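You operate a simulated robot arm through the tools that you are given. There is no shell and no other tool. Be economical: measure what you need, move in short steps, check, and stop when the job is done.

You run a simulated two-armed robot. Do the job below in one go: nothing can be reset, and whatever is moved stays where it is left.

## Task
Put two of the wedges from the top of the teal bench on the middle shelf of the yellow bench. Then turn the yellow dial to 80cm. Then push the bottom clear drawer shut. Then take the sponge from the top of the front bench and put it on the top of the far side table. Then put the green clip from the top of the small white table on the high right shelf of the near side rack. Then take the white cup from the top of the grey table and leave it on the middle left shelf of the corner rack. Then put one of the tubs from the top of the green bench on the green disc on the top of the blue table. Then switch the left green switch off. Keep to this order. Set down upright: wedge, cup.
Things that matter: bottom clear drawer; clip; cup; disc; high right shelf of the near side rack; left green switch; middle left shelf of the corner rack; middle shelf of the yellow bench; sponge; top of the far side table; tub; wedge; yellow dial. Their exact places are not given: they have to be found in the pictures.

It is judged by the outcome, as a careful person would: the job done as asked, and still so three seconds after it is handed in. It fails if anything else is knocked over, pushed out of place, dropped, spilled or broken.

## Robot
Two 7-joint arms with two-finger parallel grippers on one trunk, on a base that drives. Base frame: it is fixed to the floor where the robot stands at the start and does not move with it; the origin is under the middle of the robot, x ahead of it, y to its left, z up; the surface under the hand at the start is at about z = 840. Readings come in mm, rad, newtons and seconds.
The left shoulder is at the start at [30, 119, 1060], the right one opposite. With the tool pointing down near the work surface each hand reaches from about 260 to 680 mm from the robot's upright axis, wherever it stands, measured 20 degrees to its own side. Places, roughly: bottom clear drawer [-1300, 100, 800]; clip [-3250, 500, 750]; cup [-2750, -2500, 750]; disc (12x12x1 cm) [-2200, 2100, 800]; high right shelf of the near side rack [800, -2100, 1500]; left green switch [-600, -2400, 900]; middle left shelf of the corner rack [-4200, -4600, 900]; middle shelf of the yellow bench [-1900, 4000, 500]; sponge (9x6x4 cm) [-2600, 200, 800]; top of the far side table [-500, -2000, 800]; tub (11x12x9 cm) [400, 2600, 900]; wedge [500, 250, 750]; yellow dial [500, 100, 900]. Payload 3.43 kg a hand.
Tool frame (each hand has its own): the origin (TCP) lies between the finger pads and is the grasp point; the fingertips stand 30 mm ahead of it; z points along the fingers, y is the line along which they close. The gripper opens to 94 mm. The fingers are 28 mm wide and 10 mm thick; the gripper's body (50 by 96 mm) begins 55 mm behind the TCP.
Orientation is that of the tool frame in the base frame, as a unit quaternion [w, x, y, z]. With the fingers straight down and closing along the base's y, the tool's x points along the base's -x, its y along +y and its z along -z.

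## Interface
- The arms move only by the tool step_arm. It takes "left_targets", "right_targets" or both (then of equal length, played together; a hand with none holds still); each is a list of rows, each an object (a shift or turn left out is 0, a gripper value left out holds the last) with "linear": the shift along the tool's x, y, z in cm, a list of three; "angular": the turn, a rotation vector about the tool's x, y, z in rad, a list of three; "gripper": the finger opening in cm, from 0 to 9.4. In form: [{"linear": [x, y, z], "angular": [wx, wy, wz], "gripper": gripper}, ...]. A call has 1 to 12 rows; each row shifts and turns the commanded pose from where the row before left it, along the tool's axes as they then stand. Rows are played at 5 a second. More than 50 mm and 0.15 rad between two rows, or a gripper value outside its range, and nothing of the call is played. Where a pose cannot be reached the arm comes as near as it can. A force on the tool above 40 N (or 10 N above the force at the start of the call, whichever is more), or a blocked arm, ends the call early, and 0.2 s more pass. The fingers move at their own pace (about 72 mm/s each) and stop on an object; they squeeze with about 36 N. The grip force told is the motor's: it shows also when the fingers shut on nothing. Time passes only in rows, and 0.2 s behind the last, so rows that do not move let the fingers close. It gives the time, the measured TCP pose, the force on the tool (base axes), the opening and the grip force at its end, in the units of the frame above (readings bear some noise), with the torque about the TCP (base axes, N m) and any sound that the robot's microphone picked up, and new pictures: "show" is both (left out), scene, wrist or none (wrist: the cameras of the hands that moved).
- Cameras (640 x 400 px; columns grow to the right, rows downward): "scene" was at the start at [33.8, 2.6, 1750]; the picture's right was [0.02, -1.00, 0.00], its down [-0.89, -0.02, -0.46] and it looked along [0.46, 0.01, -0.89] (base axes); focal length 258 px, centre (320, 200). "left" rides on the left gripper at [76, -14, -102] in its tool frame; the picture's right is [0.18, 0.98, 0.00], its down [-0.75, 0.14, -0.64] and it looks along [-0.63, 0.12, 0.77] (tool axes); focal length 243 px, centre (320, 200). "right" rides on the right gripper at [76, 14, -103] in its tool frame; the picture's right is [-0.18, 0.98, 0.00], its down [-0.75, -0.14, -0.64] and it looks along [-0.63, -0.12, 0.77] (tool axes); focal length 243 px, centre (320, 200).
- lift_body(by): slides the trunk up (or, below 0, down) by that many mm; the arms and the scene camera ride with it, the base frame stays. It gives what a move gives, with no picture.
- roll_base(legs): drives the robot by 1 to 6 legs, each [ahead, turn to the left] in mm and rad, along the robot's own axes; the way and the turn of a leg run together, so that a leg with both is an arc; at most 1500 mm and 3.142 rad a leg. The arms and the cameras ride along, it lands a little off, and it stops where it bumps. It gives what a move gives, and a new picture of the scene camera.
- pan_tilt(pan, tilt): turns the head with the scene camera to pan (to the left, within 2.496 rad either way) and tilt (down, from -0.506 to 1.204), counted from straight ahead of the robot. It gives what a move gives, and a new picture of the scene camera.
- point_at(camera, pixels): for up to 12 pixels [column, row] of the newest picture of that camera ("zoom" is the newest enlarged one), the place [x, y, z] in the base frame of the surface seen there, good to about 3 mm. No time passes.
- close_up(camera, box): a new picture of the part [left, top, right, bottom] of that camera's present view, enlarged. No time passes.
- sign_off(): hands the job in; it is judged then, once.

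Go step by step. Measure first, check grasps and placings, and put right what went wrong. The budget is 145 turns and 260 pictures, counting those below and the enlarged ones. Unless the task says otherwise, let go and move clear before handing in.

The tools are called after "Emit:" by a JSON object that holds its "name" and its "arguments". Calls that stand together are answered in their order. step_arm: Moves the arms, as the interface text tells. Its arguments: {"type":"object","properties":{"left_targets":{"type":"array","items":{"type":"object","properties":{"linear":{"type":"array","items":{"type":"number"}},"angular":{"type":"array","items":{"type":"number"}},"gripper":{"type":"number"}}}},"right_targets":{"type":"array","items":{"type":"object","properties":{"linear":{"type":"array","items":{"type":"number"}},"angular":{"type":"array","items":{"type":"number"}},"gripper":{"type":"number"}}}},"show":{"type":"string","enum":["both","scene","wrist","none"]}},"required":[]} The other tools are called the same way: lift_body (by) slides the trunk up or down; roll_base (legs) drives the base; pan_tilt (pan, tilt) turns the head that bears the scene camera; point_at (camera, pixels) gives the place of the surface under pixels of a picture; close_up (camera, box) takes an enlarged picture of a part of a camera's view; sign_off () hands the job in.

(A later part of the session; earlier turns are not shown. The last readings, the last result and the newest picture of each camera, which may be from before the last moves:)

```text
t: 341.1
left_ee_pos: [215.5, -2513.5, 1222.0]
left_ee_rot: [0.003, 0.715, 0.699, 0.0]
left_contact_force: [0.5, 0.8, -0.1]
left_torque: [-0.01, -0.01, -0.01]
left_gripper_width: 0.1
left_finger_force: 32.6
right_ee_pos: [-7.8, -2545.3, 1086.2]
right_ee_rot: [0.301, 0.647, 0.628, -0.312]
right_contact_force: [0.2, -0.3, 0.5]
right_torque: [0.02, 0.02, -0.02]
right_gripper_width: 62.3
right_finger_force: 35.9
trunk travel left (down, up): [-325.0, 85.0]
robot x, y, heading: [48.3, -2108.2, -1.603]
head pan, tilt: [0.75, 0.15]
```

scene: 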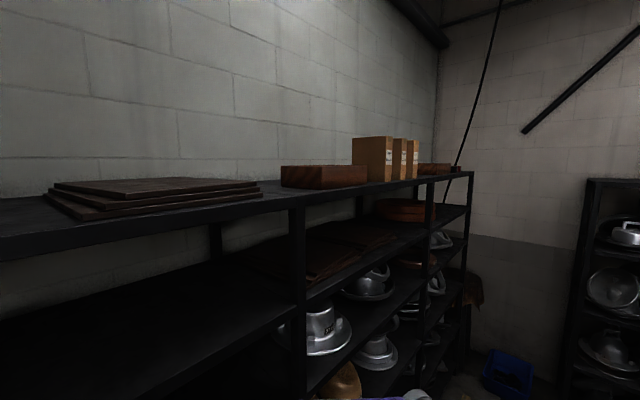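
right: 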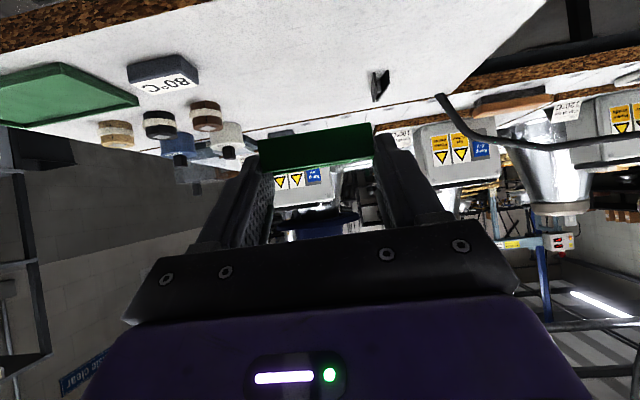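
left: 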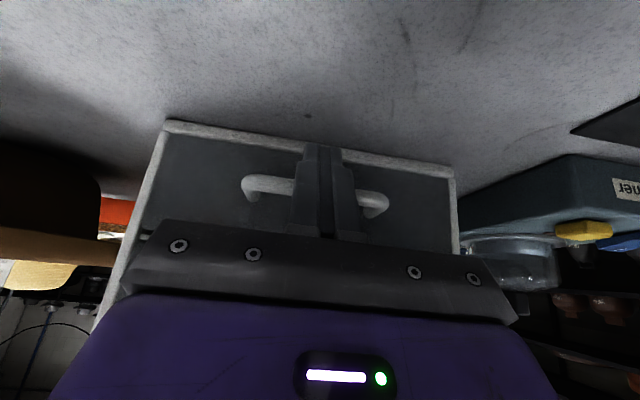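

Now in place. Still facing down the aisle, I raise the trunk and the right hand to shelf height with more pitch before turning.

Emit:
{"name": "lift_body", "arguments": {"by": 85}}

Emit:
{"name": "step_arm", "arguments": {"right_targets": [{"linear": [-3.62, 0, -2.88]}, {"linear": [-3.62, 0, -2.88]}, {"linear": [-3.62, 0, -2.88]}, {"linear": [-3.62, 0, -2.88]}, {"linear": [-3.62, 0, -2.88]}, {"linear": [-3.62, 0, -2.88]}, {"linear": [-3.62, 0, -2.88]}, {"linear": [-3.62, 0, -2.88]}, {"angular": [0, -0.14, 0]}, {"angular": [0, -0.14, 0]}, {"angular": [0, -0.14, 0]}, {}], "show": "wrist"}}

```text
t: 342.3
left_ee_pos: [216.3, -2513.8, 1306.5]
left_ee_rot: [0.002, 0.715, 0.699, 0.0]
left_contact_force: [0.2, 0.2, -0.3]
left_torque: [0.0, 0.0, 0.01]
left_gripper_width: 0.0
left_finger_force: 33.3
right_ee_pos: [-7.8, -2545.2, 1171.6]
right_ee_rot: [0.301, 0.646, 0.628, -0.311]
right_contact_force: [-0.6, -0.4, 0.7]
right_torque: [-0.03, -0.02, 0.0]
right_gripper_width: 62.3
right_finger_force: 36.2
trunk travel left (down, up): [-410.0, 0.0]
robot x, y, heading: [50.1, -2110.4, -1.599]
head pan, tilt: [0.75, 0.15]
```

```text
t: 344.9
left_ee_pos: [216.1, -2512.8, 1306.9]
left_ee_rot: [0.002, 0.715, 0.699, 0.0]
left_contact_force: [0.0, -0.2, 0.4]
left_torque: [0.02, 0.02, 0.0]
left_gripper_width: 0.0
left_finger_force: 32.9
right_ee_pos: [-7.7, -2544.7, 1540.1]
right_ee_rot: [0.426, 0.567, 0.55, -0.44]
right_contact_force: [0.2, -0.3, -0.2]
right_torque: [-0.02, 0.0, -0.01]
right_gripper_width: 62.1
right_finger_force: 35.9
trunk travel left (down, up): [-410.0, 0.0]
robot x, y, heading: [53.6, -2111.4, -1.597]
head pan, tilt: [0.75, 0.15]
```

right: 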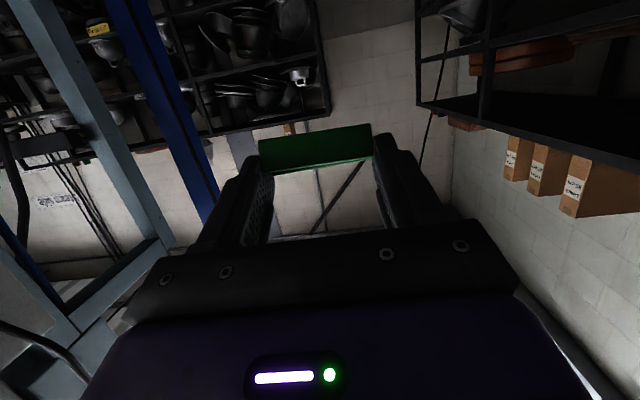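

Clip hand is at z 1540, pitched 1.32. I tuck the left hand 60 mm and turn to face the rack.

Emit:
{"name": "step_arm", "arguments": {"left_targets": [{"linear": [3, 0, 0]}, {"linear": [3, 0, 0]}], "show": "none"}}

Emit:
{"name": "pan_tilt", "arguments": {"pan": 0.0, "tilt": 0.35}}

Emit:
{"name": "roll_base", "arguments": {"legs": [[0, 1.597]]}}

```text
t: 345.5
left_ee_pos: [219.6, -2452.3, 1305.9]
left_ee_rot: [0.003, 0.715, 0.699, -0.001]
left_contact_force: [0.4, 1.1, -0.1]
left_torque: [-0.01, 0.01, 0.01]
left_gripper_width: 0.0
left_finger_force: 33.1
right_ee_pos: [-8.2, -2544.4, 1542.4]
right_ee_rot: [0.426, 0.567, 0.55, -0.44]
right_contact_force: [0.1, -0.3, -0.7]
right_torque: [0.01, 0.02, -0.01]
right_gripper_width: 62.3
right_finger_force: 35.8
trunk travel left (down, up): [-410.0, 0.0]
robot x, y, heading: [46.3, -2107.9, -1.604]
head pan, tilt: [0.75, 0.15]
```

```text
t: 346.6
left_ee_pos: [219.3, -2452.7, 1305.8]
left_ee_rot: [0.003, 0.715, 0.699, 0.0]
left_contact_force: [-0.9, 0.7, -0.3]
left_torque: [-0.01, 0.03, 0.0]
left_gripper_width: 0.0
left_finger_force: 33.6
right_ee_pos: [-7.1, -2545.6, 1540.7]
right_ee_rot: [0.425, 0.568, 0.551, -0.44]
right_contact_force: [0.2, -0.2, -0.6]
right_torque: [-0.01, -0.02, 0.02]
right_gripper_width: 62.3
right_finger_force: 36.4
trunk travel left (down, up): [-410.0, 0.0]
robot x, y, heading: [49.7, -2112.5, -1.598]
head pan, tilt: [0.0, 0.351]
```

scene: 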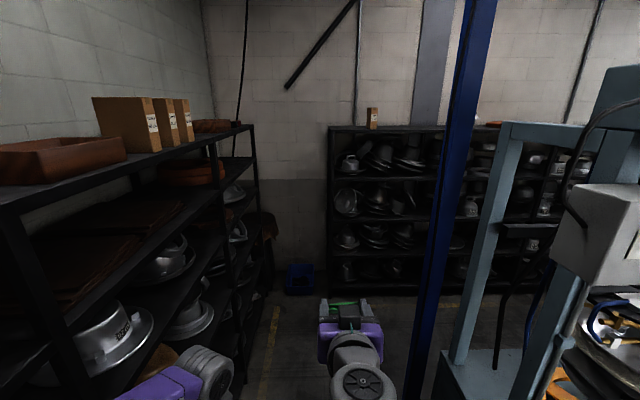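

```text
t: 351.0
left_ee_pos: [374.7, -1907.8, 1306.6]
left_ee_rot: [0.002, -0.034, 0.999, 0.001]
left_contact_force: [0.0, -0.8, 0.1]
left_torque: [-0.02, -0.01, -0.01]
left_gripper_width: 0.0
left_finger_force: 32.7
right_ee_pos: [488.1, -2126.2, 1540.9]
right_ee_rot: [0.612, -0.023, 0.791, 0.017]
right_contact_force: [0.0, -0.4, -0.9]
right_torque: [0.0, -0.01, 0.0]
right_gripper_width: 62.4
right_finger_force: 35.8
trunk travel left (down, up): [-410.0, 0.0]
robot x, y, heading: [48.0, -2111.0, 0.063]
head pan, tilt: [0.0, 0.351]
```

scene: 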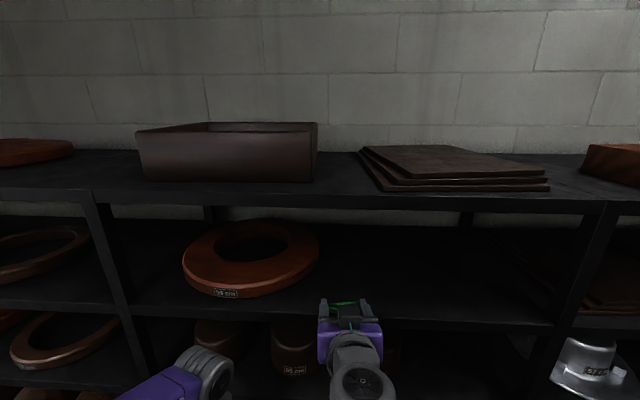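

The right bay's high shelf is in front of the hand; I measure its edge and surface.

Emit:
{"name": "point_at", "arguments": {"camera": "scene", "pixels": [[430, 290], [430, 300], [430, 312], [430, 322], [370, 270], [318, 265], [300, 280], [430, 203], [590, 260], [450, 260]]}}

```text
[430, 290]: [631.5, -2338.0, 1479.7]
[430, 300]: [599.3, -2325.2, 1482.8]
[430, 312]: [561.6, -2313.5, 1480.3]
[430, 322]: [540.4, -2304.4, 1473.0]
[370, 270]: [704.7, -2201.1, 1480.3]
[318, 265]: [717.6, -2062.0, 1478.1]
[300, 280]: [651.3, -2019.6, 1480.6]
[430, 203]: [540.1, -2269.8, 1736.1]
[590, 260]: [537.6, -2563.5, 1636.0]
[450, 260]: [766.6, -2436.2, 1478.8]
```

Emit:
{"name": "step_arm", "arguments": {"right_targets": [{"linear": [-0.8, -1.2, 3.1]}, {"linear": [-0.8, -1.2, 3.1]}, {"linear": [-0.8, -1.2, 3.1]}, {"linear": [-0.8, -1.2, 3.1]}, {}], "show": "both"}}

```text
t: 352.2
left_ee_pos: [374.8, -1909.7, 1306.1]
left_ee_rot: [0.002, -0.034, 0.999, 0.002]
left_contact_force: [-0.3, 0.3, -0.4]
left_torque: [-0.01, 0.0, 0.01]
left_gripper_width: 0.1
left_finger_force: 32.7
right_ee_pos: [619.7, -2170.0, 1541.5]
right_ee_rot: [0.611, -0.023, 0.791, 0.017]
right_contact_force: [0.2, 0.7, 0.2]
right_torque: [-0.03, 0.0, 0.0]
right_gripper_width: 62.4
right_finger_force: 35.6
trunk travel left (down, up): [-410.0, 0.0]
robot x, y, heading: [52.6, -2110.1, 0.064]
head pan, tilt: [0.0, 0.351]
```

scene: 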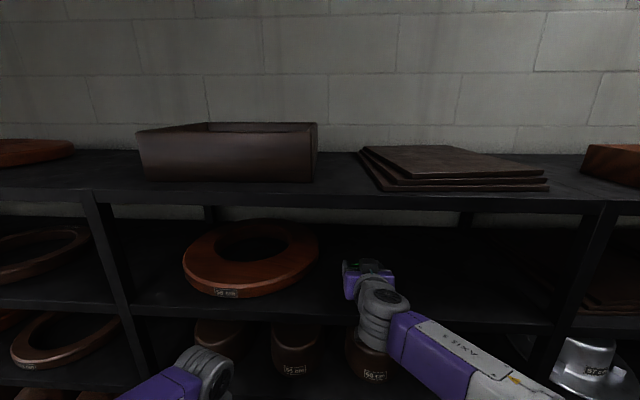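
right: 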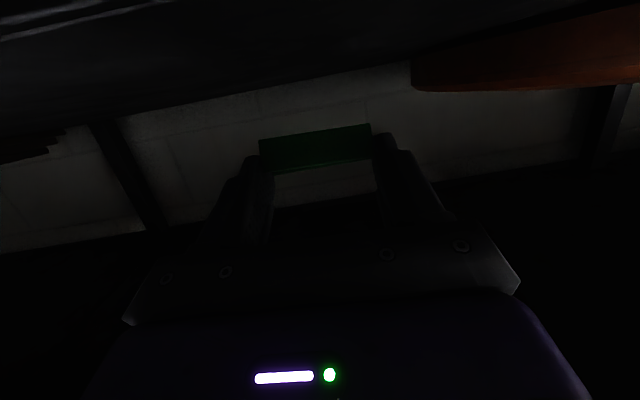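

I draw back 10 mm (camera clearance to the shelf edge) and lower toward the shelf in small steps.

Emit:
{"name": "step_arm", "arguments": {"right_targets": [{"linear": [0.25, 0, -0.97]}, {"linear": [1.45, 0, 0.37]}, {"linear": [0.97, 0, 0.25]}, {"linear": [0.29, 0, 0.07]}, {"linear": [0.19, 0, 0.05]}, {}], "show": "wrist"}}

```text
t: 353.6
left_ee_pos: [375.0, -1909.1, 1305.9]
left_ee_rot: [0.0, -0.034, 0.999, 0.002]
left_contact_force: [-0.5, 1.0, -0.7]
left_torque: [-0.02, 0.03, 0.0]
left_gripper_width: 0.0
left_finger_force: 32.6
right_ee_pos: [610.0, -2167.9, 1511.2]
right_ee_rot: [0.611, -0.024, 0.791, 0.018]
right_contact_force: [0.2, 0.2, -0.6]
right_torque: [0.01, -0.02, 0.02]
right_gripper_width: 62.3
right_finger_force: 35.8
trunk travel left (down, up): [-410.0, 0.0]
robot x, y, heading: [51.4, -2104.3, 0.06]
head pan, tilt: [0.0, 0.351]
```

right: 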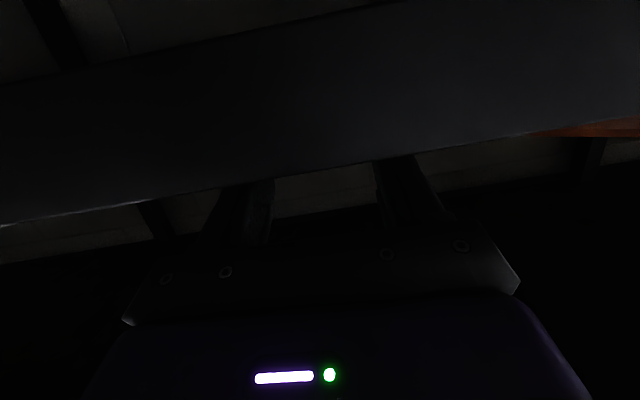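

Emit:
{"name": "step_arm", "arguments": {"right_targets": [{"linear": [0.15, 0, 0.04]}, {"linear": [0.15, 0, 0.04]}, {"linear": [0.15, 0, 0.04]}, {}], "show": "none"}}

```text
t: 354.6
left_ee_pos: [375.8, -1910.0, 1305.1]
left_ee_rot: [0.002, -0.034, 0.999, 0.002]
left_contact_force: [0.0, 0.4, 0.4]
left_torque: [-0.02, -0.03, 0.0]
left_gripper_width: 0.1
left_finger_force: 33.0
right_ee_pos: [609.6, -2168.5, 1506.1]
right_ee_rot: [0.613, -0.023, 0.79, 0.017]
right_contact_force: [1.2, -0.7, 6.3]
right_torque: [0.05, -0.16, -0.01]
right_gripper_width: 62.1
right_finger_force: 35.3
trunk travel left (down, up): [-410.0, 0.0]
robot x, y, heading: [47.8, -2108.2, 0.064]
head pan, tilt: [0.0, 0.351]
```

Contact (6 N). I release, wait, and withdraw straight back.

Emit:
{"name": "step_arm", "arguments": {"right_targets": [{"gripper": 7.6}, {"gripper": 7.6}, {"gripper": 7.6}, {"linear": [-0.2, 0, -1.0]}, {"linear": [-0.4, 0, -2.0]}, {"linear": [0.75, 0, -2.9]}, {"linear": [0.75, 0, -2.9]}, {"linear": [0.75, 0, -2.9]}], "show": "both"}}

Emit:
{"name": "close_up", "arguments": {"camera": "scene", "box": [290, 220, 450, 320]}}

```text
t: 356.4
left_ee_pos: [373.9, -1908.3, 1306.5]
left_ee_rot: [0.003, -0.034, 0.999, 0.002]
left_contact_force: [-0.8, 0.6, 0.1]
left_torque: [0.0, -0.02, 0.02]
left_gripper_width: 0.0
left_finger_force: 32.7
right_ee_pos: [489.4, -2173.9, 1520.7]
right_ee_rot: [0.612, -0.024, 0.791, 0.018]
right_contact_force: [-0.3, 0.7, 0.2]
right_torque: [-0.02, 0.01, -0.03]
right_gripper_width: 75.7
right_finger_force: 0.1
trunk travel left (down, up): [-410.0, 0.0]
robot x, y, heading: [49.2, -2108.7, 0.06]
head pan, tilt: [0.0, 0.351]
```

scene: 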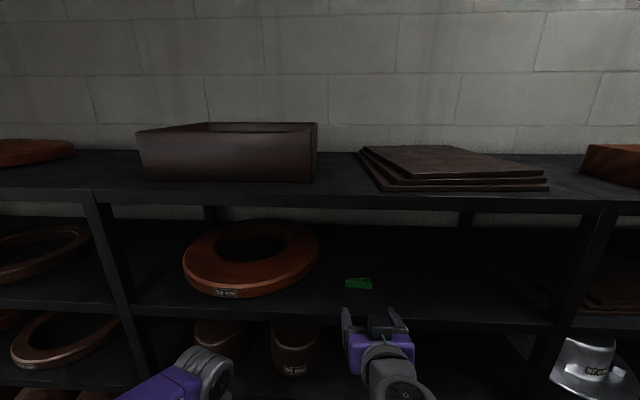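
right: 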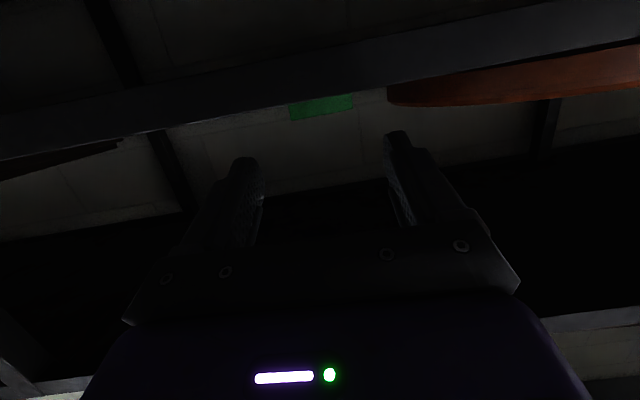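

```text
4.00 times, centred on (370, 270) of scene
```

zoom: 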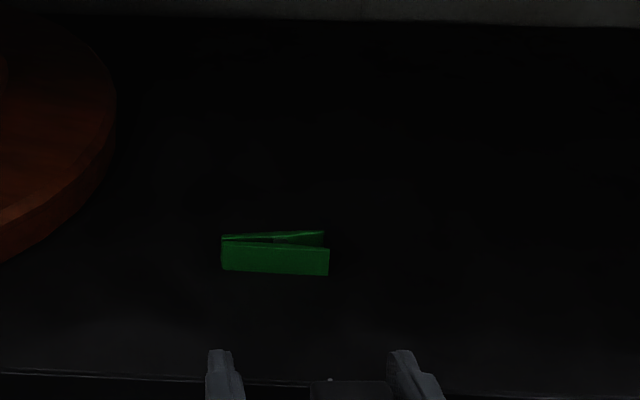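

The clip lies on the high right shelf. Now the cup: I turn to face north in the aisle, bring the right hand down, and look west for the way to the grey table.

Emit:
{"name": "roll_base", "arguments": {"legs": [[0, 1.5]]}}

Emit:
{"name": "step_arm", "arguments": {"right_targets": [{"linear": [2, 0, 0], "angular": [0, 0.15, 0]}, {"linear": [3, 0, 0], "angular": [0, 0.15, 0]}, {"linear": [3, 0, 0], "angular": [0, 0.15, 0]}, {"linear": [3, 0, 1], "angular": [0, 0.15, 0]}, {"linear": [3, 0, 2], "angular": [0, 0.15, 0]}, {"linear": [2, 0, 3], "angular": [0, 0.15, 0]}, {"linear": [1, 0, 3], "angular": [0, 0.15, 0]}, {"linear": [0, 0, 4], "angular": [0, 0.15, 0]}, {"linear": [0, 0, 4], "angular": [0, 0.12, 0]}, {"linear": [0, 0, 4]}], "show": "none"}}

Emit:
{"name": "pan_tilt", "arguments": {"pan": 1.2, "tilt": 0.5}}

```text
t: 360.5
left_ee_pos: [-126.8, -1768.5, 1305.4]
left_ee_rot: [0.0, -0.706, 0.708, 0.003]
left_contact_force: [-0.6, 0.0, -0.5]
left_torque: [-0.01, -0.01, 0.01]
left_gripper_width: 0.2
left_finger_force: 32.8
right_ee_pos: [144.5, -1672.6, 1520.6]
right_ee_rot: [0.436, -0.556, 0.563, 0.429]
right_contact_force: [0.5, 0.2, -0.5]
right_torque: [0.01, 0.0, -0.01]
right_gripper_width: 75.8
right_finger_force: 0.1
trunk travel left (down, up): [-410.0, 0.0]
robot x, y, heading: [48.9, -2109.9, 1.565]
head pan, tilt: [0.0, 0.351]
```

scene: 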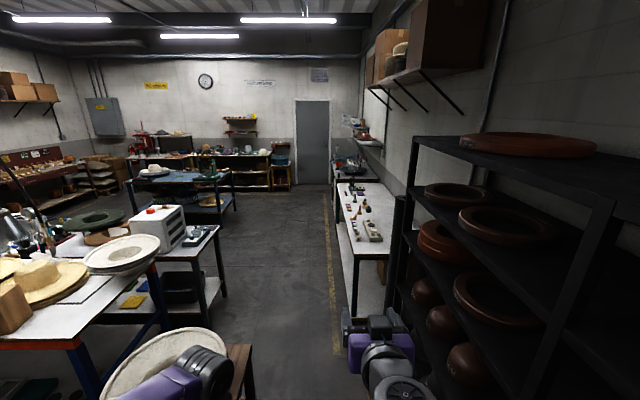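

```text
t: 362.7
left_ee_pos: [-126.1, -1767.8, 1305.5]
left_ee_rot: [-0.001, -0.706, 0.708, 0.003]
left_contact_force: [0.0, -0.2, -0.3]
left_torque: [0.0, 0.0, -0.04]
left_gripper_width: 0.0
left_finger_force: 32.7
right_ee_pos: [143.9, -1707.9, 1198.4]
right_ee_rot: [-0.001, -0.702, 0.712, -0.002]
right_contact_force: [-0.3, 0.0, 0.3]
right_torque: [0.0, -0.01, -0.01]
right_gripper_width: 76.0
right_finger_force: 0.1
trunk travel left (down, up): [-410.0, 0.0]
robot x, y, heading: [50.1, -2110.9, 1.558]
head pan, tilt: [0.0, 0.351]
```

```text
t: 364.1
left_ee_pos: [-127.5, -1769.3, 1307.4]
left_ee_rot: [0.001, -0.706, 0.708, 0.002]
left_contact_force: [0.5, 0.3, 0.1]
left_torque: [0.02, 0.01, 0.01]
left_gripper_width: 0.0
left_finger_force: 33.0
right_ee_pos: [144.2, -1707.0, 1199.9]
right_ee_rot: [0.0, -0.703, 0.712, -0.002]
right_contact_force: [0.8, 0.5, -0.1]
right_torque: [0.03, 0.0, 0.01]
right_gripper_width: 76.0
right_finger_force: 0.0
trunk travel left (down, up): [-410.0, 0.0]
robot x, y, heading: [48.3, -2110.8, 1.56]
head pan, tilt: [1.201, 0.499]
```

scene: 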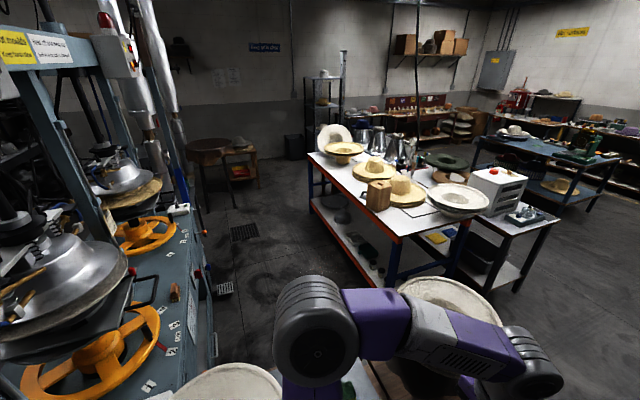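

Emit:
{"name": "point_at", "arguments": {"camera": "scene", "pixels": [[398, 243], [308, 158], [385, 285], [475, 225], [250, 290], [210, 150], [245, 165], [215, 330], [190, 215], [370, 370], [325, 205], [270, 220]]}}

Emit:
{"name": "close_up", "arguments": {"camera": "scene", "box": [150, 90, 342, 210]}}

```text
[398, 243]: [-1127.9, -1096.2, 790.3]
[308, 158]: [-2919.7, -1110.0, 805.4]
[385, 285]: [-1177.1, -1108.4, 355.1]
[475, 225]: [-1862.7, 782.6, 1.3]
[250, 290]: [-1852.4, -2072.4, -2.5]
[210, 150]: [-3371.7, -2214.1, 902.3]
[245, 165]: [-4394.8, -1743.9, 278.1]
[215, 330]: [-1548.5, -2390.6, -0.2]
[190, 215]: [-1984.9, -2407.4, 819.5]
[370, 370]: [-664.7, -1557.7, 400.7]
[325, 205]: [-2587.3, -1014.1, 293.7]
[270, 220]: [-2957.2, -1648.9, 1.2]
```

```text
3.33 times, centred on (246, 150) of scene
```

zoom: 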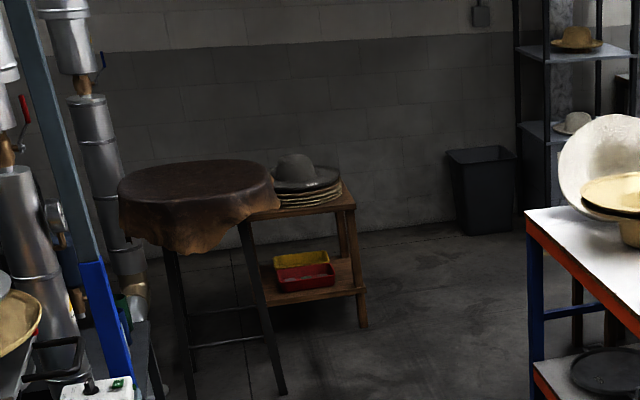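

The gap between the side tables and the orange hats table is too narrow (≈480 mm). I try the south way round the press: turn south, lower the trunk, and look there.

Emit:
{"name": "lift_body", "arguments": {"by": -85}}

Emit:
{"name": "roll_base", "arguments": {"legs": [[0, -3.12], [950, 0]]}}

Emit:
{"name": "pan_tilt", "arguments": {"pan": -0.8, "tilt": 0.5}}

```text
t: 365.3
left_ee_pos: [-125.8, -1767.5, 1221.6]
left_ee_rot: [0.001, -0.706, 0.708, 0.002]
left_contact_force: [-0.7, -0.2, 0.2]
left_torque: [0.03, 0.02, 0.01]
left_gripper_width: 0.1
left_finger_force: 32.6
right_ee_pos: [144.3, -1707.0, 1115.4]
right_ee_rot: [0.0, -0.703, 0.711, -0.002]
right_contact_force: [-0.1, 0.4, -0.1]
right_torque: [0.01, 0.0, -0.03]
right_gripper_width: 75.6
right_finger_force: 0.2
trunk travel left (down, up): [-325.0, 85.0]
robot x, y, heading: [50.1, -2111.2, 1.565]
head pan, tilt: [1.201, 0.499]
```

```text
t: 377.4
left_ee_pos: [305.4, -3374.9, 1221.0]
left_ee_rot: [0.003, 0.685, 0.729, 0.0]
left_contact_force: [0.6, -0.7, 0.0]
left_torque: [0.02, 0.0, 0.01]
left_gripper_width: 0.0
left_finger_force: 33.4
right_ee_pos: [38.4, -3452.0, 1114.7]
right_ee_rot: [-0.003, 0.689, 0.724, 0.001]
right_contact_force: [-0.1, -0.4, 0.6]
right_torque: [-0.03, 0.0, 0.0]
right_gripper_width: 76.2
right_finger_force: 0.1
trunk travel left (down, up): [-325.0, 85.0]
robot x, y, heading: [108.7, -3044.5, -1.512]
head pan, tilt: [1.201, 0.499]
```

scene: 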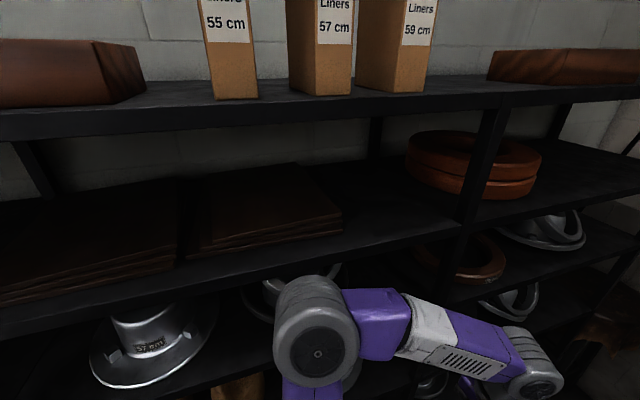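

```text
t: 379.3
left_ee_pos: [304.6, -3374.0, 1221.8]
left_ee_rot: [0.002, 0.686, 0.728, 0.0]
left_contact_force: [0.2, -0.1, 0.2]
left_torque: [0.0, 0.02, -0.04]
left_gripper_width: 0.0
left_finger_force: 32.7
right_ee_pos: [38.2, -3453.1, 1114.7]
right_ee_rot: [-0.002, 0.689, 0.725, 0.0]
right_contact_force: [0.4, 0.0, -0.8]
right_torque: [-0.05, -0.03, 0.04]
right_gripper_width: 75.9
right_finger_force: 0.0
trunk travel left (down, up): [-325.0, 85.0]
robot x, y, heading: [104.5, -3047.6, -1.517]
head pan, tilt: [-0.799, 0.499]
```

scene: 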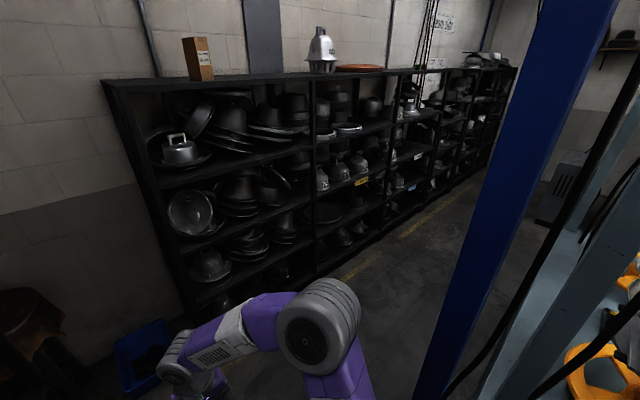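

A corridor runs west between the back racks and the press. I measure its width.

Emit:
{"name": "point_at", "arguments": {"camera": "scene", "pixels": [[315, 270], [200, 300], [430, 195], [500, 130], [450, 230], [430, 300], [440, 350], [480, 300], [570, 200], [360, 265], [410, 235], [150, 340]]}}

```text
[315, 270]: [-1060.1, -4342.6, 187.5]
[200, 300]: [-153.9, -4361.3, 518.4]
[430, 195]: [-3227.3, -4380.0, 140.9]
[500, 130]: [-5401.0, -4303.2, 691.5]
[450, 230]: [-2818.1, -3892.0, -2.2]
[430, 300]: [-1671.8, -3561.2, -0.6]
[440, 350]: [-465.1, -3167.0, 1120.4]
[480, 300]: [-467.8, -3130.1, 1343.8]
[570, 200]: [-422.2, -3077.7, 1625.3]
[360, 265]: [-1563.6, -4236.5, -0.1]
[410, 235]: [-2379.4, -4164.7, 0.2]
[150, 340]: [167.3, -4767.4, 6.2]
```

Corridor: racks' front y≈-4345, press column y≈-3170. I drive along y≈-3720 to x≈-2700.

Emit:
{"name": "roll_base", "arguments": {"legs": [[670, 0], [0, -1.62], [1400, 0], [1400, 0]]}}

Emit:
{"name": "pan_tilt", "arguments": {"pan": -1.0, "tilt": 0.5}}

```text
t: 399.9
left_ee_pos: [-2930.8, -4026.5, 1220.5]
left_ee_rot: [0.002, 1.0, 0.016, -0.002]
left_contact_force: [0.6, 0.5, -0.4]
left_torque: [0.02, -0.04, 0.01]
left_gripper_width: 0.0
left_finger_force: 32.9
right_ee_pos: [-3001.5, -3758.5, 1114.2]
right_ee_rot: [-0.001, 1.0, 0.01, 0.001]
right_contact_force: [0.5, -0.4, -0.5]
right_torque: [0.02, 0.04, 0.01]
right_gripper_width: 75.9
right_finger_force: 0.1
trunk travel left (down, up): [-325.0, 85.0]
robot x, y, heading: [-2594.9, -3838.9, -3.11]
head pan, tilt: [-0.799, 0.499]
```

scene: 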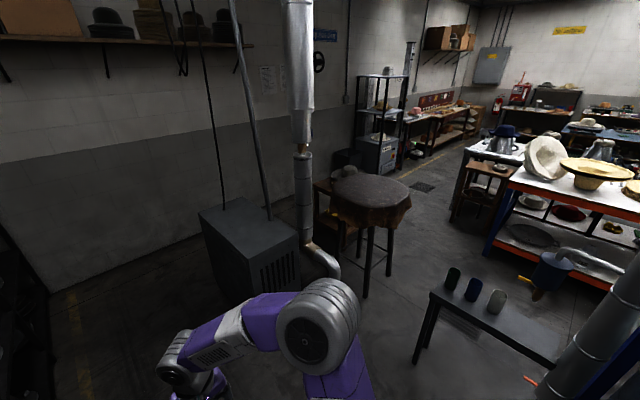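

```text
t: 400.7
left_ee_pos: [-2931.4, -4028.0, 1220.8]
left_ee_rot: [0.002, 1.0, 0.015, -0.002]
left_contact_force: [0.0, -0.3, -0.4]
left_torque: [-0.01, -0.01, -0.02]
left_gripper_width: 0.1
left_finger_force: 32.6
right_ee_pos: [-3000.6, -3759.1, 1115.3]
right_ee_rot: [-0.001, 1.0, 0.01, 0.002]
right_contact_force: [-0.1, 0.4, -0.1]
right_torque: [-0.02, 0.01, -0.01]
right_gripper_width: 75.9
right_finger_force: 0.1
trunk travel left (down, up): [-325.0, 85.0]
robot x, y, heading: [-2604.1, -3840.7, -3.117]
head pan, tilt: [-1.0, 0.499]
```

scene: 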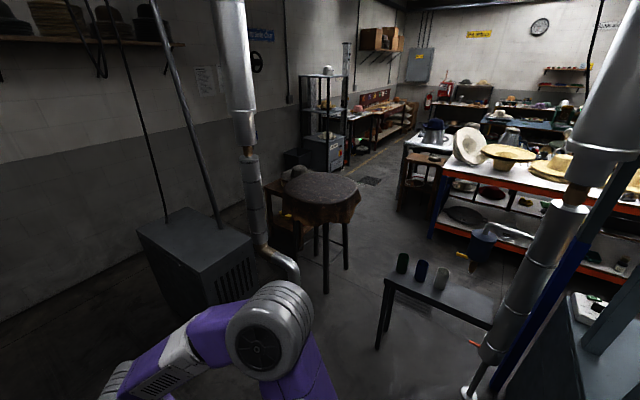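

The grey table is at (440,295), with three dark cylinders; the cup may be behind the pipe. I measure it.

Emit:
{"name": "point_at", "arguments": {"camera": "scene", "pixels": [[385, 283], [490, 325], [440, 300], [402, 268], [420, 280], [378, 345], [325, 290], [500, 345], [470, 390], [560, 330], [300, 280], [400, 230]]}}

Emit:
{"name": "roll_base", "arguments": {"legs": [[0, -1.6]]}}

Emit:
{"name": "pan_tilt", "arguments": {"pan": 0.0, "tilt": 0.5}}

```text
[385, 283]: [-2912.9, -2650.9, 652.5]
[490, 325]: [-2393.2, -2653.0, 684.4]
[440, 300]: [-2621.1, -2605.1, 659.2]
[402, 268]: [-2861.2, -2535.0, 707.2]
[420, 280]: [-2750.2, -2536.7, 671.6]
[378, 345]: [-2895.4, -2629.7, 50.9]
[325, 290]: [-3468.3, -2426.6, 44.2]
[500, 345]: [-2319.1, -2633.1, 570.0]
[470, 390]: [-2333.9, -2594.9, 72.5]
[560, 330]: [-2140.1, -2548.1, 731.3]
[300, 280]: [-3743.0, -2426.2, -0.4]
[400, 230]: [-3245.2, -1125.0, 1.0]
```

```text
t: 405.1
left_ee_pos: [-2757.3, -3491.2, 1219.7]
left_ee_rot: [0.0, -0.69, 0.724, 0.003]
left_contact_force: [-0.4, 0.4, -1.0]
left_torque: [-0.02, 0.0, -0.02]
left_gripper_width: 0.0
left_finger_force: 33.6
right_ee_pos: [-2483.8, -3442.5, 1115.3]
right_ee_rot: [-0.001, -0.686, 0.727, -0.002]
right_contact_force: [-0.2, 0.4, 0.2]
right_torque: [0.02, -0.04, -0.01]
right_gripper_width: 76.1
right_finger_force: 0.1
trunk travel left (down, up): [-325.0, 85.0]
robot x, y, heading: [-2597.7, -3841.8, 1.519]
head pan, tilt: [-1.0, 0.499]
```

scene: 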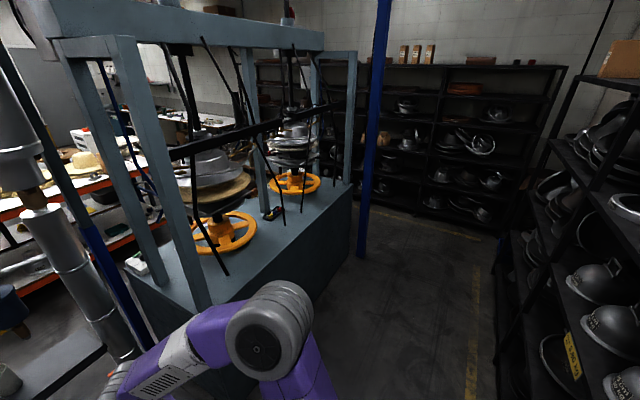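

```text
t: 406.3
left_ee_pos: [-2756.9, -3491.6, 1221.3]
left_ee_rot: [0.0, -0.69, 0.724, 0.002]
left_contact_force: [-0.6, -0.6, -0.4]
left_torque: [0.0, 0.0, 0.04]
left_gripper_width: 0.0
left_finger_force: 32.3
right_ee_pos: [-2483.5, -3442.8, 1114.9]
right_ee_rot: [-0.001, -0.686, 0.728, -0.003]
right_contact_force: [0.2, 0.2, -1.5]
right_torque: [0.03, 0.02, -0.02]
right_gripper_width: 76.2
right_finger_force: 0.2
trunk travel left (down, up): [-325.0, 85.0]
robot x, y, heading: [-2594.7, -3841.4, 1.514]
head pan, tilt: [0.0, 0.499]
```

scene: 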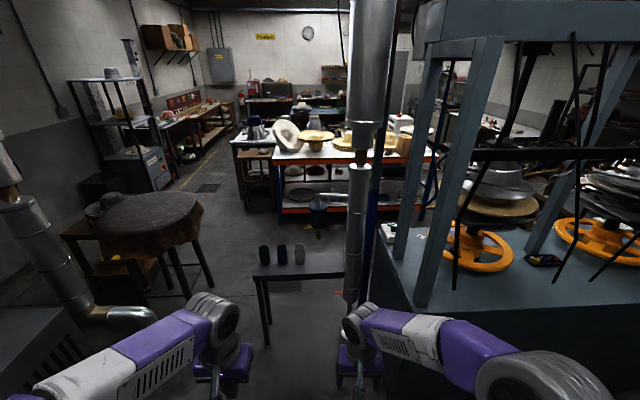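

Emit:
{"name": "close_up", "arguments": {"camera": "scene", "box": [244, 230, 356, 300]}}

Emit:
{"name": "point_at", "arguments": {"camera": "zoom", "pixels": [[317, 150], [317, 100], [317, 185], [317, 205], [225, 150], [120, 150], [300, 150], [338, 150], [317, 255], [400, 200], [317, 92]]}}

```text
5.71 times, centred on (300, 265) of scene
```

zoom: 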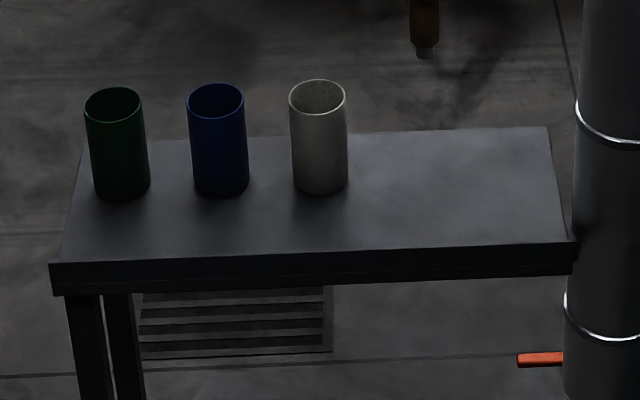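

```text
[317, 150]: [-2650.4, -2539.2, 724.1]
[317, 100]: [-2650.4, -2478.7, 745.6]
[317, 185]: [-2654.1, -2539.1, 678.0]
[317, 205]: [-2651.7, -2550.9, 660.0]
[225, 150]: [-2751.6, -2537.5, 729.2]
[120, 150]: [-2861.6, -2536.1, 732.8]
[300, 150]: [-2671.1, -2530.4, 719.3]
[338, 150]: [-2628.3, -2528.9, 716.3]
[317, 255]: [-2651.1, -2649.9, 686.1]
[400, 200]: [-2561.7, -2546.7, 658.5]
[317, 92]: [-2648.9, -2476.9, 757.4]
```

The white cup (third cylinder) is at (-2650,-2508), Ø≈60, z 660–765. I drive to face the table at about (-2740,-3030).

Emit:
{"name": "roll_base", "arguments": {"legs": [[0, 0.234], [820, 0], [0, -0.177]]}}

Emit:
{"name": "step_arm", "arguments": {"right_targets": [{"linear": [-3, 0, 0], "gripper": 8.2}, {"linear": [-3, 0, 0], "angular": [0, -0.15, 0]}, {"linear": [0, 0, 0], "angular": [0, -0.15, 0]}, {"angular": [0, -0.15, 0]}, {"angular": [0, -0.15, 0]}, {"angular": [0, -0.15, 0]}, {"angular": [0, -0.15, 0]}, {"angular": [0, -0.15, 0]}, {"angular": [0, -0.05, 0]}, {}], "show": "none"}}

Emit:
{"name": "lift_body", "arguments": {"by": -300}}

Emit:
{"name": "pan_tilt", "arguments": {"pan": -0.15, "tilt": 0.85}}

```text
t: 412.3
left_ee_pos: [-2912.5, -2665.0, 1220.9]
left_ee_rot: [0.0, -0.703, 0.711, 0.003]
left_contact_force: [0.8, 0.8, -0.2]
left_torque: [0.03, 0.03, 0.02]
left_gripper_width: 0.0
left_finger_force: 33.2
right_ee_pos: [-2639.9, -2606.0, 1114.6]
right_ee_rot: [-0.001, -0.699, 0.715, -0.002]
right_contact_force: [-0.2, -0.2, -0.8]
right_torque: [-0.03, 0.03, 0.01]
right_gripper_width: 75.8
right_finger_force: 0.0
trunk travel left (down, up): [-325.0, 85.0]
robot x, y, heading: [-2741.3, -3006.8, 1.559]
head pan, tilt: [0.0, 0.499]
```

scene: 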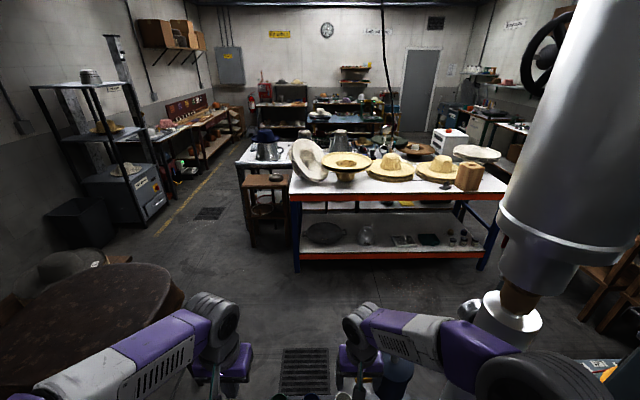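

```text
t: 414.5
left_ee_pos: [-2912.3, -2664.9, 1220.7]
left_ee_rot: [-0.001, -0.703, 0.711, 0.003]
left_contact_force: [0.1, 0.2, 0.8]
left_torque: [-0.01, 0.0, -0.01]
left_gripper_width: 0.0
left_finger_force: 33.1
right_ee_pos: [-2640.5, -2545.7, 1113.7]
right_ee_rot: [0.372, -0.598, 0.609, 0.364]
right_contact_force: [0.0, 0.5, -0.7]
right_torque: [-0.03, -0.02, 0.03]
right_gripper_width: 82.0
right_finger_force: 0.1
trunk travel left (down, up): [-325.0, 85.0]
robot x, y, heading: [-2733.6, -3006.5, 1.553]
head pan, tilt: [0.0, 0.499]
```

```text
t: 415.2
left_ee_pos: [-2912.9, -2664.1, 1204.4]
left_ee_rot: [0.001, -0.703, 0.711, 0.003]
left_contact_force: [-0.3, 0.0, 0.0]
left_torque: [-0.01, 0.04, -0.02]
left_gripper_width: 0.0
left_finger_force: 33.2
right_ee_pos: [-2642.1, -2542.5, 1104.5]
right_ee_rot: [0.382, -0.594, 0.603, 0.371]
right_contact_force: [-2.0, -0.6, 1.3]
right_torque: [0.0, 0.0, -0.06]
right_gripper_width: 80.6
right_finger_force: 0.0
trunk travel left (down, up): [-309.0, 101.0]
robot x, y, heading: [-2738.7, -3007.0, 1.556]
head pan, tilt: [0.0, 0.499]
stopped: the force on the tool passed its limit at 51 N (the readings are from after the stop); the commanded pose is now the measured one
```

```text
t: 416.0
left_ee_pos: [-2911.5, -2665.5, 1205.3]
left_ee_rot: [-0.001, -0.703, 0.711, 0.003]
left_contact_force: [0.7, -0.5, 0.2]
left_torque: [0.01, 0.04, 0.01]
left_gripper_width: 0.0
left_finger_force: 33.1
right_ee_pos: [-2640.6, -2541.3, 1105.8]
right_ee_rot: [0.381, -0.594, 0.603, 0.371]
right_contact_force: [-3.3, 0.8, -1.3]
right_torque: [0.02, 0.11, 0.0]
right_gripper_width: 80.3
right_finger_force: 0.1
trunk travel left (down, up): [-309.0, 101.0]
robot x, y, heading: [-2738.2, -3003.6, 1.554]
head pan, tilt: [-0.15, 0.85]
```

scene: 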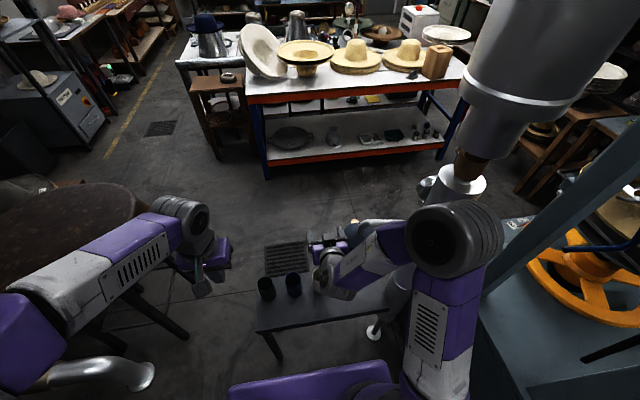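

Something stopped the right hand at 51 N as the trunk went down, near the pipework at (360,228). I look closely.

Emit:
{"name": "close_up", "arguments": {"camera": "scene", "box": [290, 180, 450, 280]}}

Emit:
{"name": "point_at", "arguments": {"camera": "zoom", "pixels": [[260, 190], [300, 185], [350, 190], [400, 170], [230, 200], [560, 50], [450, 190], [330, 175]]}}

Emit:
{"name": "close_up", "arguments": {"camera": "right", "box": [0, 0, 640, 400]}}

```text
4.00 times, centred on (370, 230) of scene
```

zoom: 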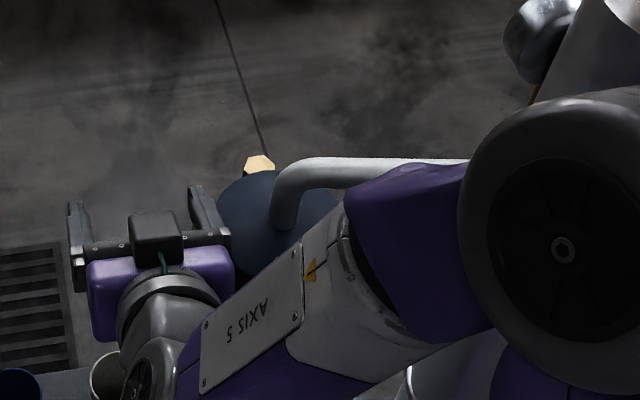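

```text
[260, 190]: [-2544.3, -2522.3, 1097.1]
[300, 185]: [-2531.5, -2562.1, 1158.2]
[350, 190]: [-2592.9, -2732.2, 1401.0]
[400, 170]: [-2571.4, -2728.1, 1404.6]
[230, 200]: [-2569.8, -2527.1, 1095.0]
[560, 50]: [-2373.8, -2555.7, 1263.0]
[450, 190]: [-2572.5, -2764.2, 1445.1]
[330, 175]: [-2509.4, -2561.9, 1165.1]
```

```text
1.00 times, centred on (320, 200) of right (not enlarged: the box is as wide or as high as the picture)
```

zoom: 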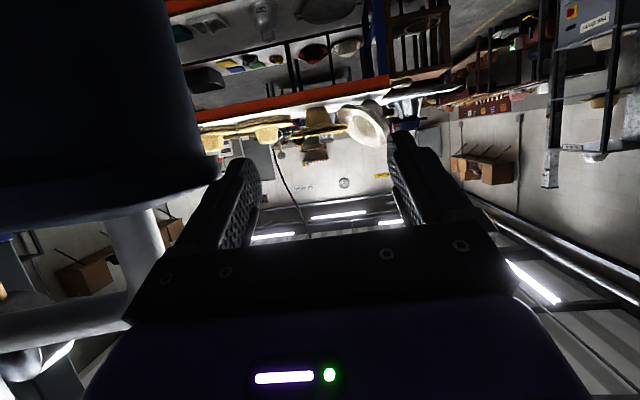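

A blue canister hangs from the pipe at about (-2540,-2525), z 790–1097; the right hand brushed its top. I move the hand left and up, lift the left hand, and back the base off before lowering.

Emit:
{"name": "step_arm", "arguments": {"left_targets": [{"linear": [0, 0, -3.75]}, {"linear": [0, 0, -3.75]}, {"linear": [0, 0, -3.75]}, {"linear": [0, 0, -3.75]}], "right_targets": [{"linear": [-1.8, 1.5, -0.9]}, {"linear": [0, 2, 0]}, {"linear": [0, 1, 0]}, {}], "show": "none"}}

Emit:
{"name": "roll_base", "arguments": {"legs": [[-170, 0]]}}

Emit:
{"name": "lift_body", "arguments": {"by": -284}}

Emit:
{"name": "step_arm", "arguments": {"right_targets": [{}], "show": "both"}}

```text
t: 417.0
left_ee_pos: [-2912.3, -2662.6, 1354.1]
left_ee_rot: [-0.001, -0.703, 0.711, 0.002]
left_contact_force: [0.8, 0.2, 0.4]
left_torque: [-0.01, -0.01, -0.01]
left_gripper_width: 0.0
left_finger_force: 33.0
right_ee_pos: [-2684.6, -2541.6, 1126.1]
right_ee_rot: [0.382, -0.594, 0.604, 0.37]
right_contact_force: [0.6, -0.8, 0.4]
right_torque: [-0.03, 0.01, 0.0]
right_gripper_width: 81.9
right_finger_force: 0.1
trunk travel left (down, up): [-309.0, 101.0]
robot x, y, heading: [-2740.6, -3007.6, 1.556]
head pan, tilt: [-0.15, 0.85]
```

```text
t: 418.5
left_ee_pos: [-2916.4, -2834.8, 1353.9]
left_ee_rot: [0.0, -0.705, 0.709, 0.004]
left_contact_force: [0.3, 0.0, -0.2]
left_torque: [-0.01, -0.04, -0.01]
left_gripper_width: 0.1
left_finger_force: 32.9
right_ee_pos: [-2688.9, -2713.5, 1127.7]
right_ee_rot: [0.382, -0.594, 0.602, 0.372]
right_contact_force: [0.2, 0.3, 0.5]
right_torque: [-0.01, 0.01, 0.0]
right_gripper_width: 82.2
right_finger_force: 0.1
trunk travel left (down, up): [-309.0, 101.0]
robot x, y, heading: [-2736.0, -3179.5, 1.563]
head pan, tilt: [-0.15, 0.85]
```

scene: 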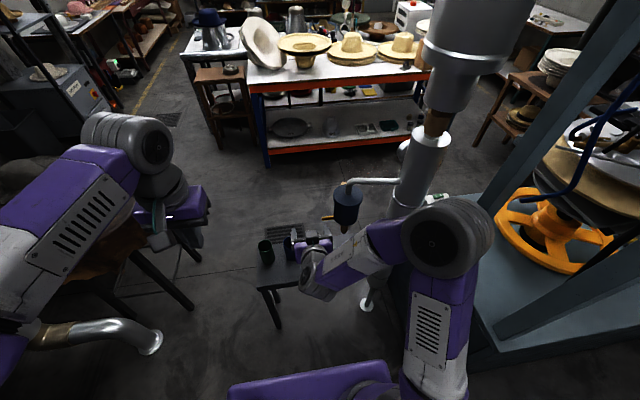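

```text
t: 421.3
left_ee_pos: [-2917.3, -2835.5, 1068.5]
left_ee_rot: [0.0, -0.704, 0.71, 0.003]
left_contact_force: [0.1, 0.6, 0.4]
left_torque: [-0.05, -0.02, 0.0]
left_gripper_width: 0.0
left_finger_force: 32.7
right_ee_pos: [-2689.2, -2712.6, 842.1]
right_ee_rot: [0.381, -0.595, 0.603, 0.371]
right_contact_force: [0.4, 0.3, 0.7]
right_torque: [0.03, 0.0, 0.0]
right_gripper_width: 82.1
right_finger_force: 0.1
trunk travel left (down, up): [-25.0, 385.0]
robot x, y, heading: [-2744.1, -3176.9, 1.556]
head pan, tilt: [-0.15, 0.85]
```

```text
t: 421.7
left_ee_pos: [-2916.5, -2834.6, 1070.1]
left_ee_rot: [0.001, -0.704, 0.71, 0.004]
left_contact_force: [-0.3, 1.7, -0.2]
left_torque: [0.01, 0.01, -0.04]
left_gripper_width: 0.0
left_finger_force: 33.2
right_ee_pos: [-2689.9, -2712.9, 841.9]
right_ee_rot: [0.381, -0.595, 0.603, 0.371]
right_contact_force: [0.4, 0.1, 0.2]
right_torque: [0.01, -0.01, 0.03]
right_gripper_width: 81.9
right_finger_force: 0.0
trunk travel left (down, up): [-25.0, 385.0]
robot x, y, heading: [-2740.3, -3179.0, 1.559]
head pan, tilt: [-0.15, 0.85]
```

scene: 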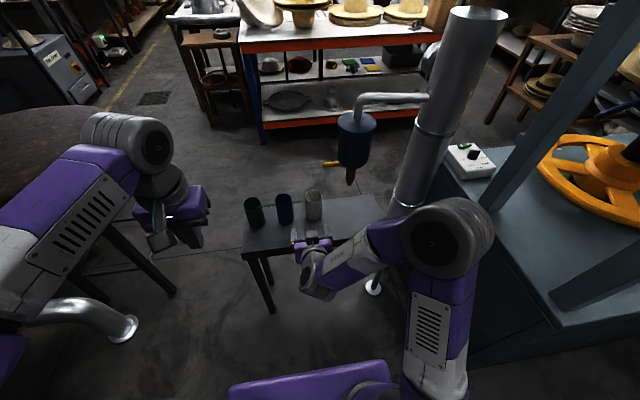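
right: 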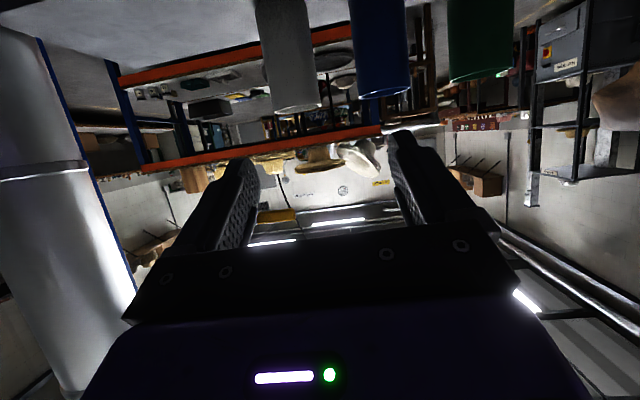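

All intact, and the cup's place is clear below the canister. I go down to z≈712 and 40 mm right, in front of the table.

Emit:
{"name": "step_arm", "arguments": {"right_targets": [{"linear": [2.93, -1.0, 1.41]}, {"linear": [2.93, -1.0, 1.41]}, {"linear": [2.93, -1.0, 1.41]}, {"linear": [2.93, -1.0, 1.41]}, {}], "show": "wrist"}}

Emit:
{"name": "point_at", "arguments": {"camera": "scene", "pixels": [[306, 205], [321, 205], [313, 215], [313, 193], [285, 210]]}}

```text
t: 422.9
left_ee_pos: [-2916.3, -2835.2, 1070.0]
left_ee_rot: [0.001, -0.705, 0.71, 0.003]
left_contact_force: [0.0, 0.6, -0.3]
left_torque: [0.01, 0.04, 0.01]
left_gripper_width: 0.1
left_finger_force: 33.0
right_ee_pos: [-2648.2, -2711.4, 710.9]
right_ee_rot: [0.382, -0.594, 0.602, 0.372]
right_contact_force: [-0.5, 0.0, 0.6]
right_torque: [-0.02, 0.0, -0.02]
right_gripper_width: 82.1
right_finger_force: 0.2
trunk travel left (down, up): [-25.0, 385.0]
robot x, y, heading: [-2741.5, -3178.2, 1.556]
head pan, tilt: [-0.15, 0.85]
```

right: 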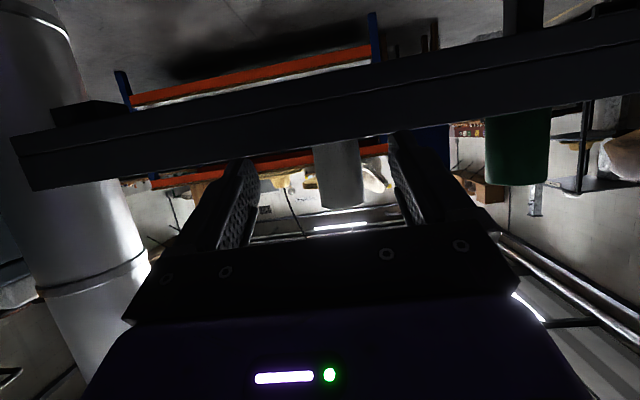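

```text
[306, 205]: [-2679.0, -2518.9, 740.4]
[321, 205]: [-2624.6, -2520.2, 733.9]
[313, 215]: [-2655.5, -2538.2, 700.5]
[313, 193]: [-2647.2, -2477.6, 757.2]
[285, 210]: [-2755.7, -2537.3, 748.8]
```

Emit:
{"name": "step_arm", "arguments": {"right_targets": [{"linear": [-1.0, 0.35, -0.48]}, {"linear": [-1.76, 0, 3.66]}, {"linear": [-1.76, 0, 3.66]}, {"linear": [-1.76, 0, 3.66]}, {"linear": [-1.3, 0, 2.7]}, {"linear": [-1.3, 0, 2.7]}, {}], "show": "wrist"}}

Emit:
{"name": "close_up", "arguments": {"camera": "scene", "box": [240, 150, 400, 250]}}

```text
t: 424.5
left_ee_pos: [-2916.7, -2834.9, 1069.0]
left_ee_rot: [0.0, -0.704, 0.71, 0.002]
left_contact_force: [-0.1, 0.3, 0.0]
left_torque: [0.0, -0.02, 0.0]
left_gripper_width: 0.1
left_finger_force: 32.8
right_ee_pos: [-2650.8, -2532.0, 725.1]
right_ee_rot: [0.381, -0.595, 0.603, 0.371]
right_contact_force: [-1.3, 0.1, 0.6]
right_torque: [0.0, 0.02, 0.0]
right_gripper_width: 81.8
right_finger_force: 0.1
trunk travel left (down, up): [-25.0, 385.0]
robot x, y, heading: [-2743.1, -3178.2, 1.557]
head pan, tilt: [-0.15, 0.85]
```

right: 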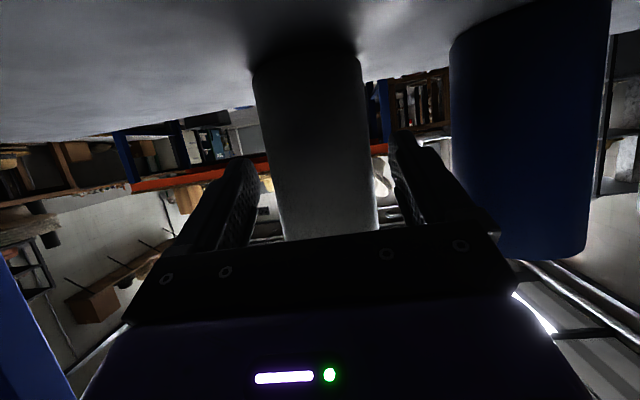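

```text
4.00 times, centred on (320, 200) of scene
```

zoom: 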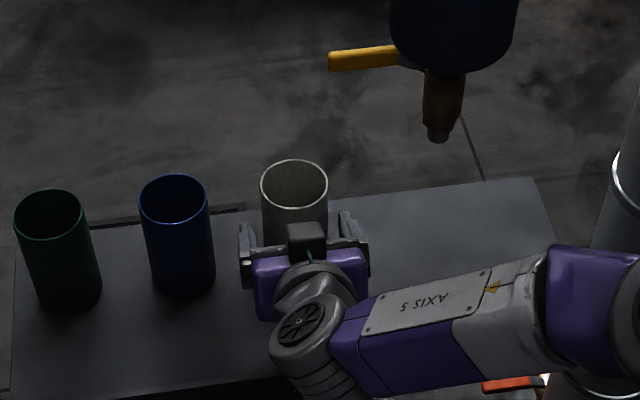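

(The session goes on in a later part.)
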